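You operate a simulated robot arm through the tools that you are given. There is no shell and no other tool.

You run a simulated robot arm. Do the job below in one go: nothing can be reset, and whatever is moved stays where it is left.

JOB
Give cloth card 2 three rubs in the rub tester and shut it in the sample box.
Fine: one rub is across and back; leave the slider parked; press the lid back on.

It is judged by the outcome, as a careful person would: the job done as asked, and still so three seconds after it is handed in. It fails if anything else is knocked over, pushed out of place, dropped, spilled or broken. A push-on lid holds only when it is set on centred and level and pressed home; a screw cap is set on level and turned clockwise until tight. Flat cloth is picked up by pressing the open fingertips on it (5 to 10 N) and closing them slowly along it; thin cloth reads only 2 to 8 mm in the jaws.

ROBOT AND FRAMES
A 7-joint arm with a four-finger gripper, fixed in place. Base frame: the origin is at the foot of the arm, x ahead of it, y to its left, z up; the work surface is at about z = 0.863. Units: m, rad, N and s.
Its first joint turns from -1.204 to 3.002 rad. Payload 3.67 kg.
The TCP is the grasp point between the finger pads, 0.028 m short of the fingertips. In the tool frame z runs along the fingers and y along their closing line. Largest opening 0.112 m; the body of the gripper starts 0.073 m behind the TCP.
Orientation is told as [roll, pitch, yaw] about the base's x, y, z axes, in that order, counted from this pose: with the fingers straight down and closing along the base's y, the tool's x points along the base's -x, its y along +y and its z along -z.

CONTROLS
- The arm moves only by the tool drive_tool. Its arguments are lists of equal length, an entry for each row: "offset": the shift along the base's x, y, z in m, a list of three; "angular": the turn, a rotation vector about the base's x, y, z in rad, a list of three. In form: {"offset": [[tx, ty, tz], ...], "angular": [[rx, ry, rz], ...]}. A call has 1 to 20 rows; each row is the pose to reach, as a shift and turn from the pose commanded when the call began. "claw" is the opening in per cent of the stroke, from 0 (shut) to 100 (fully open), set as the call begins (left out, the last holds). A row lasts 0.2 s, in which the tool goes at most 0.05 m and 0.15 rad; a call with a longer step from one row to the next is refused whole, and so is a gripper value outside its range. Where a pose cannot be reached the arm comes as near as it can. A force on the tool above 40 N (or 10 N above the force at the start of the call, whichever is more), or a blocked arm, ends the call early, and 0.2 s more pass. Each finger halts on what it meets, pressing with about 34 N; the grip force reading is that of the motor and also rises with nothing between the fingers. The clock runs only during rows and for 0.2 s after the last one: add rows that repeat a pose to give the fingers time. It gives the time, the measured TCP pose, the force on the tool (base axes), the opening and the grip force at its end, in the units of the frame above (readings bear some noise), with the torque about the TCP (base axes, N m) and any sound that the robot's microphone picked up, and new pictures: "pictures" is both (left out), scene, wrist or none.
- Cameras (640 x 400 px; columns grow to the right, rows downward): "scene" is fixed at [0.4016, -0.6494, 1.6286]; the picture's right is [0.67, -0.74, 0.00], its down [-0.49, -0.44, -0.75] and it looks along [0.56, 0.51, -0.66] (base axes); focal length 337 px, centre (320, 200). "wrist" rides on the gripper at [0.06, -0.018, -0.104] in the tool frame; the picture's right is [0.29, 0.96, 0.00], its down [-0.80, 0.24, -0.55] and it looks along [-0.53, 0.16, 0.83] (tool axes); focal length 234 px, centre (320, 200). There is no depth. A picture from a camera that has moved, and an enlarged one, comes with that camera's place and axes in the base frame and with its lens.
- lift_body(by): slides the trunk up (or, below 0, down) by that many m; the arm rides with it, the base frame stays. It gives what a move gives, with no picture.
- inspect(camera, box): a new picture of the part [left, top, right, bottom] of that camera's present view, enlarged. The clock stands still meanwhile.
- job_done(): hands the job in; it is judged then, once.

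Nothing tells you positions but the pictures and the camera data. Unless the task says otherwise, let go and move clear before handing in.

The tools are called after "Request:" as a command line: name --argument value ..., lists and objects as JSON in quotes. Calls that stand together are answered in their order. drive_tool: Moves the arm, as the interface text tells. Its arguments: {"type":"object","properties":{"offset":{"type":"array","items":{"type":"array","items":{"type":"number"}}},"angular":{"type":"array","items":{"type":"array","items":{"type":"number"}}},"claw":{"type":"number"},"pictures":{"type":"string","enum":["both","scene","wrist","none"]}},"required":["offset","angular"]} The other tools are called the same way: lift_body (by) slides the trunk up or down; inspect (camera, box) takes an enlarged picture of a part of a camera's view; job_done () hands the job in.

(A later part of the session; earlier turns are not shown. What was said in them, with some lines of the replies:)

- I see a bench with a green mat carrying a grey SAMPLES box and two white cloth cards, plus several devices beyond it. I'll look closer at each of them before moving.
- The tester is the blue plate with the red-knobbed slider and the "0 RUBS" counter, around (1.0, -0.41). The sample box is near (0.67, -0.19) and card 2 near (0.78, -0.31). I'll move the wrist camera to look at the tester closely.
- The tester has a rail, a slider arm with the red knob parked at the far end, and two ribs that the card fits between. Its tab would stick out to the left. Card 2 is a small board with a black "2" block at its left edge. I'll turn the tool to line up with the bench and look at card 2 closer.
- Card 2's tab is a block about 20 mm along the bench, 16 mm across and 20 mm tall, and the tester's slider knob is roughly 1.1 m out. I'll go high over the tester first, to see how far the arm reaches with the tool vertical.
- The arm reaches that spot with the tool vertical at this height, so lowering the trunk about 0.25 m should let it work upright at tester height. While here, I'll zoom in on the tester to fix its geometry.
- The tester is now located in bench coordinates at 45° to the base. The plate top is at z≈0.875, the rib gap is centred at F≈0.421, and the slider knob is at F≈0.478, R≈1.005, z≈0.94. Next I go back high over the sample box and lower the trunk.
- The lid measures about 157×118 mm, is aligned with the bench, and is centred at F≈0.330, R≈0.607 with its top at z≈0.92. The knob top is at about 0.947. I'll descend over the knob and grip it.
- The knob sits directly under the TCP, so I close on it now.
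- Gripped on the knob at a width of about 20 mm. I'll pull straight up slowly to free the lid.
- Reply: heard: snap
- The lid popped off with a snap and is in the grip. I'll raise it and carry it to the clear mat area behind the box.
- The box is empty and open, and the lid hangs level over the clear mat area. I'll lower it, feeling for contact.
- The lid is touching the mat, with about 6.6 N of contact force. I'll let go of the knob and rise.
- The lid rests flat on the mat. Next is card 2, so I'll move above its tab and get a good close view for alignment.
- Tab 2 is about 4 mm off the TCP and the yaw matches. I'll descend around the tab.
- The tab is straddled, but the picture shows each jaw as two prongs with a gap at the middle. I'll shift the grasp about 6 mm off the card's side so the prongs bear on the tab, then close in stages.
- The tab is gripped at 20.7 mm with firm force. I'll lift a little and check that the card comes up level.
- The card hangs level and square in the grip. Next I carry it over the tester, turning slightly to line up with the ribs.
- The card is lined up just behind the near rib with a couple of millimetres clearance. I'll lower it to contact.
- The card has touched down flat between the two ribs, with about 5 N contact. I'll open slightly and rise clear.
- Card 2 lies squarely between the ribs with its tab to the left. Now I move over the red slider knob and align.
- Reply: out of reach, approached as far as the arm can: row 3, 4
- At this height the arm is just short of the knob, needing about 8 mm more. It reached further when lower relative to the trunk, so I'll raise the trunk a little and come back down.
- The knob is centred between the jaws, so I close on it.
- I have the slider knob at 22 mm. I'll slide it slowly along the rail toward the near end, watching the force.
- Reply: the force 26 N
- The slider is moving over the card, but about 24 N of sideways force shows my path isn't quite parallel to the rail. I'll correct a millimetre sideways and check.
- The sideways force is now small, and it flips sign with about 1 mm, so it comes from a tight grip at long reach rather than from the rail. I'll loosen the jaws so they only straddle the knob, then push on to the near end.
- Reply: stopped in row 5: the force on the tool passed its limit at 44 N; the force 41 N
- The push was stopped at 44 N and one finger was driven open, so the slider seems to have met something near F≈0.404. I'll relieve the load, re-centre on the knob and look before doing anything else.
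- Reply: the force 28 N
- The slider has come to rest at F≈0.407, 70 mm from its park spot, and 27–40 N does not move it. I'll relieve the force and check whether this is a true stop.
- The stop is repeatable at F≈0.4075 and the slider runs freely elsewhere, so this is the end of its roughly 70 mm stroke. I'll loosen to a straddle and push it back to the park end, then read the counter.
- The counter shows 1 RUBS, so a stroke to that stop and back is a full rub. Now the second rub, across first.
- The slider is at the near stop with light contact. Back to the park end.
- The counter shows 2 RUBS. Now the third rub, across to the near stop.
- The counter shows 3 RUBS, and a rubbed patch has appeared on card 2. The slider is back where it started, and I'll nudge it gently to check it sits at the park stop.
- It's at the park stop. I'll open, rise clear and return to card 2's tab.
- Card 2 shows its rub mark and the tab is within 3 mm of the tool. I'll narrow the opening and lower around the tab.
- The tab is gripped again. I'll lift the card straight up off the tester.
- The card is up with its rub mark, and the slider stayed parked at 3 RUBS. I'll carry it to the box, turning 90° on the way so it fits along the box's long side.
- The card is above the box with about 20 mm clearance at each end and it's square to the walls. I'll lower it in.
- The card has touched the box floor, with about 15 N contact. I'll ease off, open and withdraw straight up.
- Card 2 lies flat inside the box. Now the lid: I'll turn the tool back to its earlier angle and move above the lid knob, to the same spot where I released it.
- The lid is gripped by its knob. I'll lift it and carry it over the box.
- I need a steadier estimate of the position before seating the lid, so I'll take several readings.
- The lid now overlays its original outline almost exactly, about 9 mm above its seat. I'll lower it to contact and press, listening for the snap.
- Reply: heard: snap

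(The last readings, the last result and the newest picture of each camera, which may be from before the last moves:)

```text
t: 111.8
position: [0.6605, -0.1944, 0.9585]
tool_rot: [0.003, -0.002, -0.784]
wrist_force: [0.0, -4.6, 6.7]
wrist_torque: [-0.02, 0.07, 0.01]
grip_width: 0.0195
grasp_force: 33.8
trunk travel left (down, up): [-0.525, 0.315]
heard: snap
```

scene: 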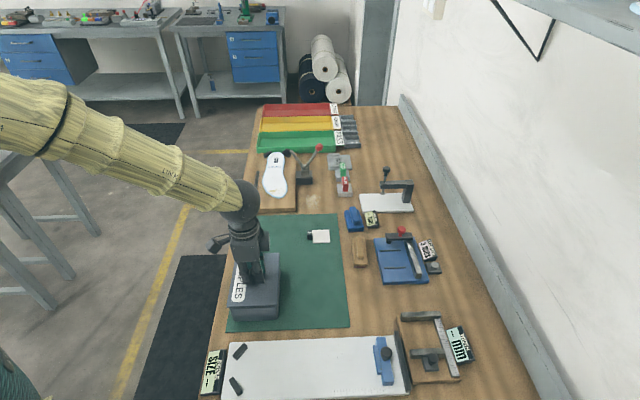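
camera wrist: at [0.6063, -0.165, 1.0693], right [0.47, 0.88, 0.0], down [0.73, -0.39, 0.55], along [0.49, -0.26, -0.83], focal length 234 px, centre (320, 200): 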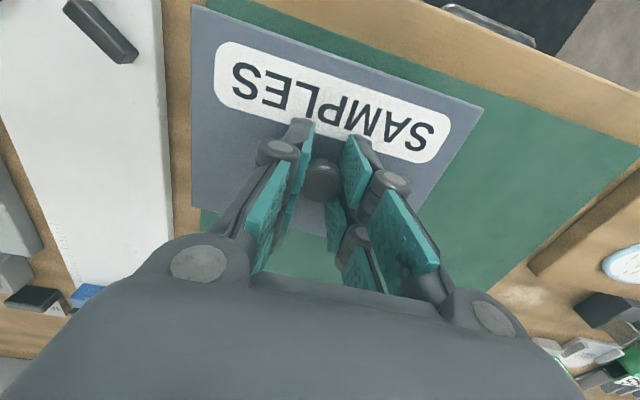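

A snap was heard with light force. I'll press a little further to be sure it's home, then check that it's level.

Request:
drive_tool --offset '[[0, 0, -0.001], [0, 0, -0.001]]' --angular '[[0, 0, 0], [0, 0, 0]]' --pictures "none"

Request:
drive_tool --offset '[[0, 0, -0.001], [0, 0, -0.001]]' --angular '[[0, 0, 0], [0, 0, 0]]'

Request:
inspect --camera "scene" --box '[225, 240, 295, 330]'

```text
t: 112.3
position: [0.6606, -0.1939, 0.9583]
tool_rot: [0.004, -0.005, -0.785]
wrist_force: [3.7, -4.6, 13.2]
wrist_torque: [-0.02, -0.04, 0.01]
grip_width: 0.0195
grasp_force: 34.1
trunk travel left (down, up): [-0.525, 0.315]
```

```text
t: 113.0
position: [0.6613, -0.1952, 0.9589]
tool_rot: [0.003, -0.004, -0.782]
wrist_force: [5.9, -4.7, 29.3]
wrist_torque: [0.02, 0.05, -0.02]
grip_width: 0.0194
grasp_force: 34.1
trunk travel left (down, up): [-0.525, 0.315]
camera wrist: at [0.6058, -0.1649, 1.0601], right [0.47, 0.88, 0.0], down [0.73, -0.39, 0.56], along [0.49, -0.26, -0.83], focal length 234 px, centre (320, 200)
```

scene: 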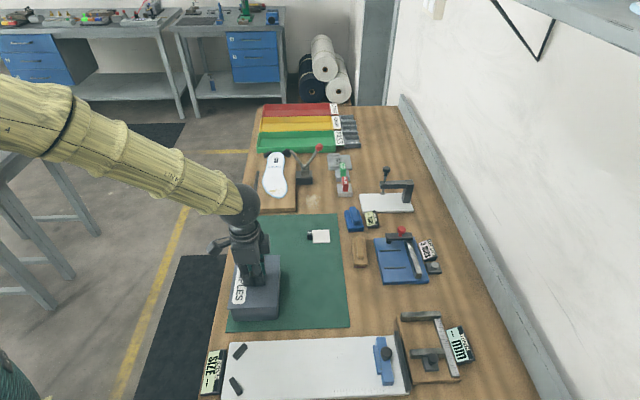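
wrist: 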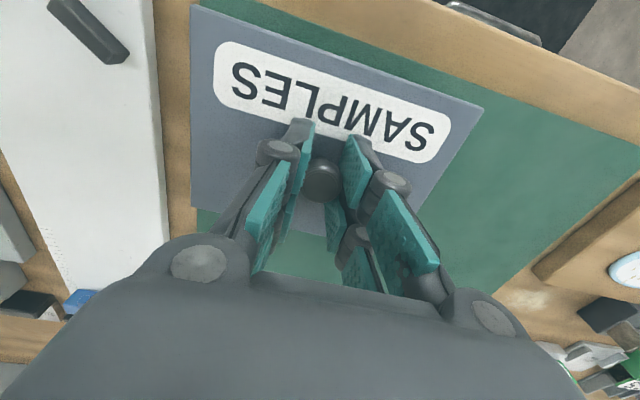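

```text
4.44 times, centred on (260, 285) of scene
camera zoom: at [0.4016, -0.6494, 1.6286], right [0.67, -0.74, 0.0], down [-0.49, -0.44, -0.75], along [0.56, 0.51, -0.66], focal length 1497 px, centre (587, -178)
```

zoom: 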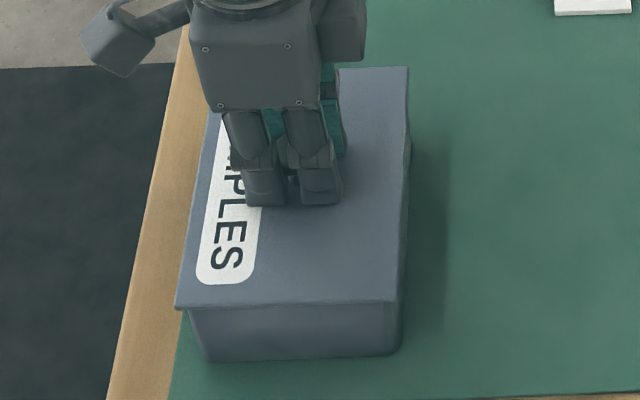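

The lid sits exactly as it did originally and holds 29 N solidly. I'll ease the pressure, open the fingers and rise.

Request:
drive_tool --offset '[[0, 0, 0.001], [0, 0, 0.0018], [0, 0, 0.0018]]' --angular '[[0, 0, 0], [0, 0, 0], [0, 0, 0]]' --pictures "none"

Request:
drive_tool --offset '[[0, 0, 0], [0, 0, 0], [0, 0, 0]]' --angular '[[0, 0, 0], [0, 0, 0], [0, 0, 0]]' --claw 50 --pictures "none"

Request:
drive_tool --offset '[[0, 0, 0.015], [0, 0, 0.04], [0, 0, 0.08], [0, 0, 0.12], [0, 0, 0.12]]' --angular '[[0, 0, 0], [0, 0, 0], [0, 0, 0], [0, 0, 0], [0, 0, 0]]'

Request:
inspect --camera "scene" --box '[225, 240, 295, 330]'

Request:
inspect --camera "wrist" --box '[200, 0, 440, 210]'

```text
t: 113.8
position: [0.6612, -0.1945, 0.958]
tool_rot: [0.003, -0.002, -0.783]
wrist_force: [12.8, -5.3, 20.0]
wrist_torque: [-0.19, -0.36, -0.01]
grip_width: 0.0194
grasp_force: 34.1
trunk travel left (down, up): [-0.525, 0.315]
```

```text
t: 114.5
position: [0.6599, -0.1926, 0.9578]
tool_rot: [-0.001, -0.001, -0.783]
wrist_force: [-0.4, 0.2, -0.3]
wrist_torque: [0.01, -0.01, -0.04]
grip_width: 0.0557
grasp_force: 0.0
trunk travel left (down, up): [-0.525, 0.315]
```

```text
t: 115.8
position: [0.66, -0.1933, 1.0789]
tool_rot: [-0.001, -0.002, -0.783]
wrist_force: [-0.8, 1.0, 0.1]
wrist_torque: [-0.01, 0.01, -0.04]
grip_width: 0.056
grasp_force: 0.1
trunk travel left (down, up): [-0.525, 0.315]
camera wrist: at [0.6066, -0.1639, 1.1807], right [0.47, 0.88, 0.0], down [0.73, -0.39, 0.56], along [0.49, -0.26, -0.83], focal length 234 px, centre (320, 200)
```

scene: 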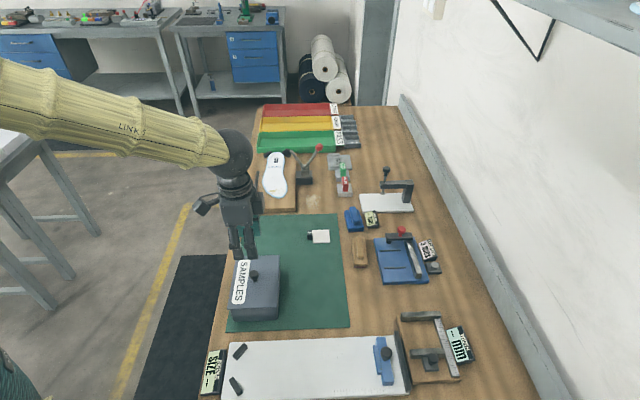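
wrist: 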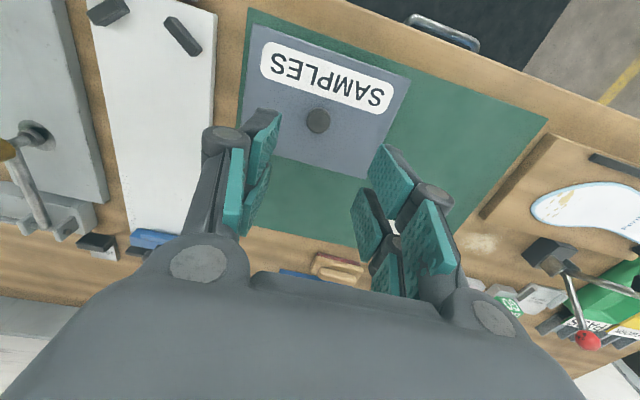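

```text
4.44 times, centred on (260, 285) of scene
camera zoom: at [0.4016, -0.6494, 1.6286], right [0.67, -0.74, 0.0], down [-0.49, -0.44, -0.75], along [0.56, 0.51, -0.66], focal length 1497 px, centre (587, -178)
```

zoom: 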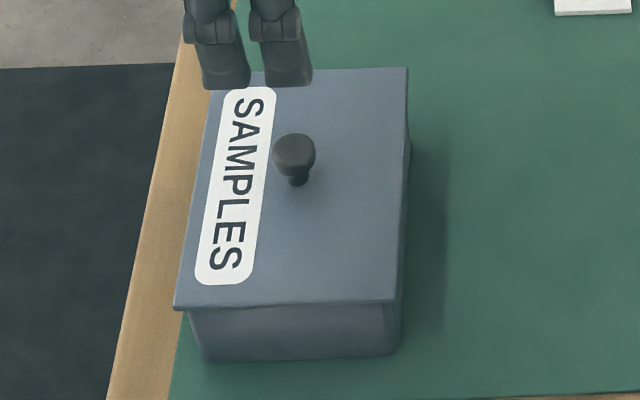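

```text
1.90 times, centred on (320, 105) of wrist
camera zoom: at [0.6066, -0.1639, 1.1807], right [0.47, 0.88, 0.0], down [0.73, -0.39, 0.56], along [0.49, -0.26, -0.83], focal length 446 px, centre (320, 381)
```

zoom: 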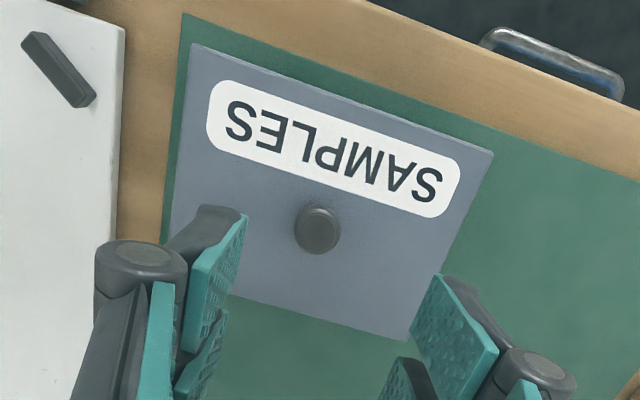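

The lid is seated level, in the same outline as at the start. I'll move clear and do a final check of everything.

Request:
drive_tool --offset '[[0, 0.01, 0.04], [-0.01, 0.03, 0.07], [-0.03, 0.06, 0.09], [-0.05, 0.09, 0.1], [-0.06, 0.12, 0.1], [-0.06, 0.12, 0.1]]' --angular '[[0, 0, 0], [0, 0, 0], [0, 0, 0], [0, 0, 0], [0, 0, 0], [0, 0, 0]]'

Request:
inspect --camera "scene" --box '[340, 150, 480, 300]'

Request:
inspect --camera "scene" --box '[220, 210, 360, 330]'

Request:
inspect --camera "scene" --box '[240, 90, 380, 220]'

```text
t: 116.8
position: [0.6446, -0.1589, 1.1712]
tool_rot: [0.119, 0.157, -0.817]
wrist_force: [-0.9, 0.2, 0.2]
wrist_torque: [-0.03, -0.03, 0.01]
grip_width: 0.056
grasp_force: 0.0
out of reach, approached as far as the arm can: row 4, 5
trunk travel left (down, up): [-0.525, 0.315]
stopped in row 5: the arm was blocked; the commanded pose is now the measured one
camera wrist: at [0.5939, -0.1478, 1.2784], right [0.51, 0.85, 0.16], down [0.73, -0.52, 0.44], along [0.46, -0.11, -0.88], focal length 234 px, centre (320, 200)
```

scene: 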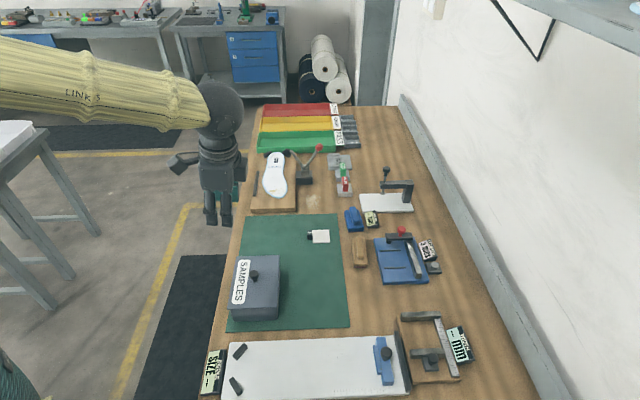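
wrist: 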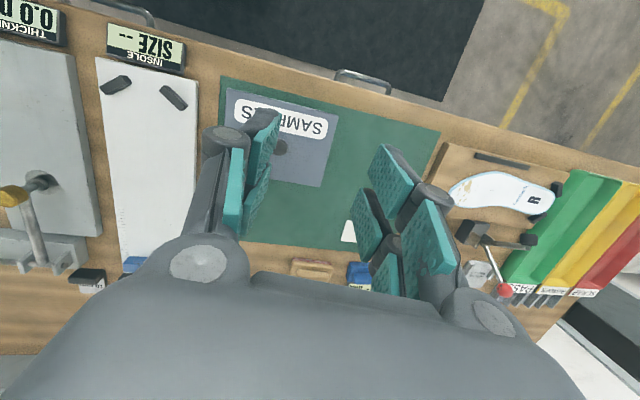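

```text
2.67 times, centred on (410, 225) of scene
camera zoom: at [0.4016, -0.6494, 1.6286], right [0.67, -0.74, 0.0], down [-0.49, -0.44, -0.75], along [0.56, 0.51, -0.66], focal length 898 px, centre (80, 133)
```

zoom: 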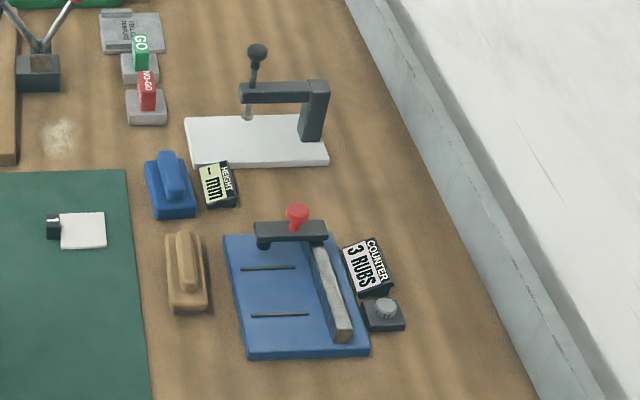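

```text
3.33 times, centred on (290, 270) of scene
camera zoom: at [0.4016, -0.6494, 1.6286], right [0.67, -0.74, 0.0], down [-0.49, -0.44, -0.75], along [0.56, 0.51, -0.66], focal length 1123 px, centre (420, -33)
```

zoom: 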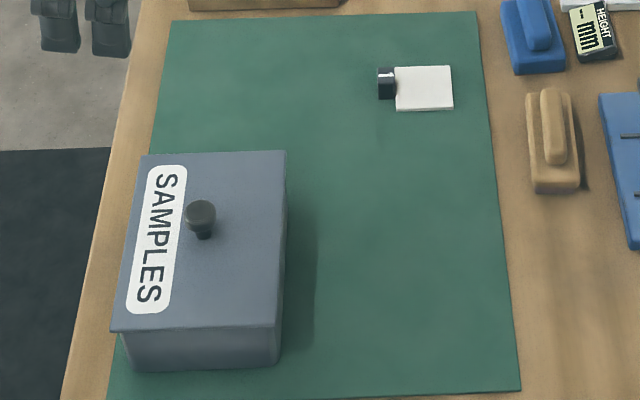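

```text
3.08 times, centred on (310, 155) of scene
camera zoom: at [0.4016, -0.6494, 1.6286], right [0.67, -0.74, 0.0], down [-0.49, -0.44, -0.75], along [0.56, 0.51, -0.66], focal length 1037 px, centre (351, 338)
```

zoom: 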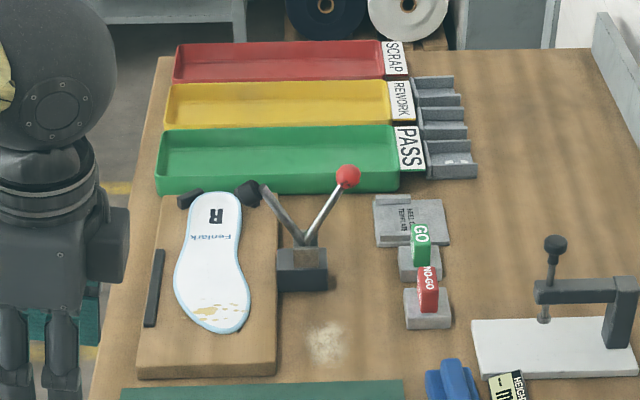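

Everything is in place: the counter reads 3 RUBS, the slider is parked, card 1 is untouched, and the lid is seated as at the start. I'll back off slightly from the awkward arm pose and take a last look.

Request:
drive_tool --offset '[[0.01, -0.01, 0.005], [0.02, -0.025, 0.01], [0.03, -0.035, 0.01], [0.03, -0.035, 0.01]]' --angular '[[0, 0, 0], [0, 0, 0], [0, 0, 0], [0, 0, 0]]' --pictures "scene"

Request:
inspect --camera "scene" --box '[225, 240, 295, 330]'

```text
t: 117.8
position: [0.6777, -0.1945, 1.1824]
tool_rot: [0.116, 0.154, -0.815]
wrist_force: [-0.3, -0.2, 0.7]
wrist_torque: [-0.03, -0.01, -0.03]
grip_width: 0.056
grasp_force: 0.1
trunk travel left (down, up): [-0.525, 0.315]
```

scene: 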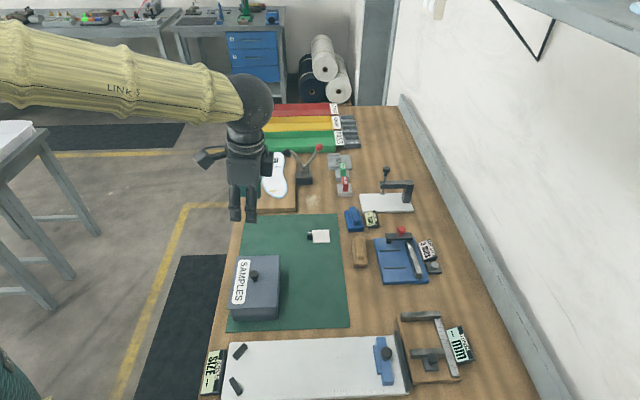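

```text
4.44 times, centred on (260, 285) of scene
camera zoom: at [0.4016, -0.6494, 1.6286], right [0.67, -0.74, 0.0], down [-0.49, -0.44, -0.75], along [0.56, 0.51, -0.66], focal length 1497 px, centre (587, -178)
```

zoom: 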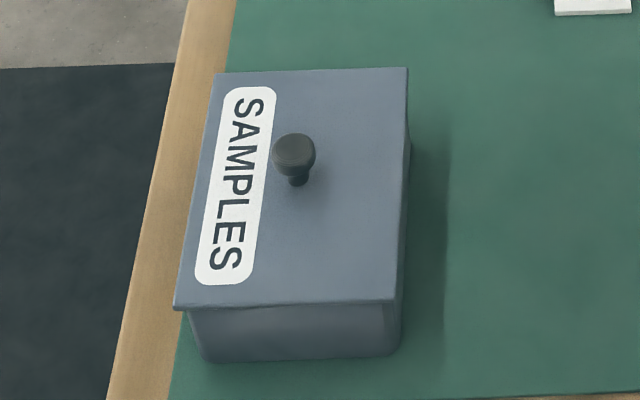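

The box is closed with card 2 inside, the counter reads 3 RUBS, the slider is parked and the gripper is clear. I'm handing the job in.

Request:
job_done

```text
The job is handed in.
```

Card 2 has had its three rubs and is shut in the sample box, and I've handed the job in.

- **Rubs:** the tester's counter reads 3 RUBS, and a dark rubbed patch shows on the card.
- **Slider:** it is back against its park stop at the far end.
- **Card:** it lies flat on the floor of the box with its tab clear of the lid.
- **Lid:** it snapped on, held solid when I pressed on it with about 29 N, and looks level in its original position.

On the first stroke I pushed the slider harder than needed. It stopped at its near end and the force limit (44 N) halted that move. In the final pictures, card 1 and the other items near the tester and box are where they started.
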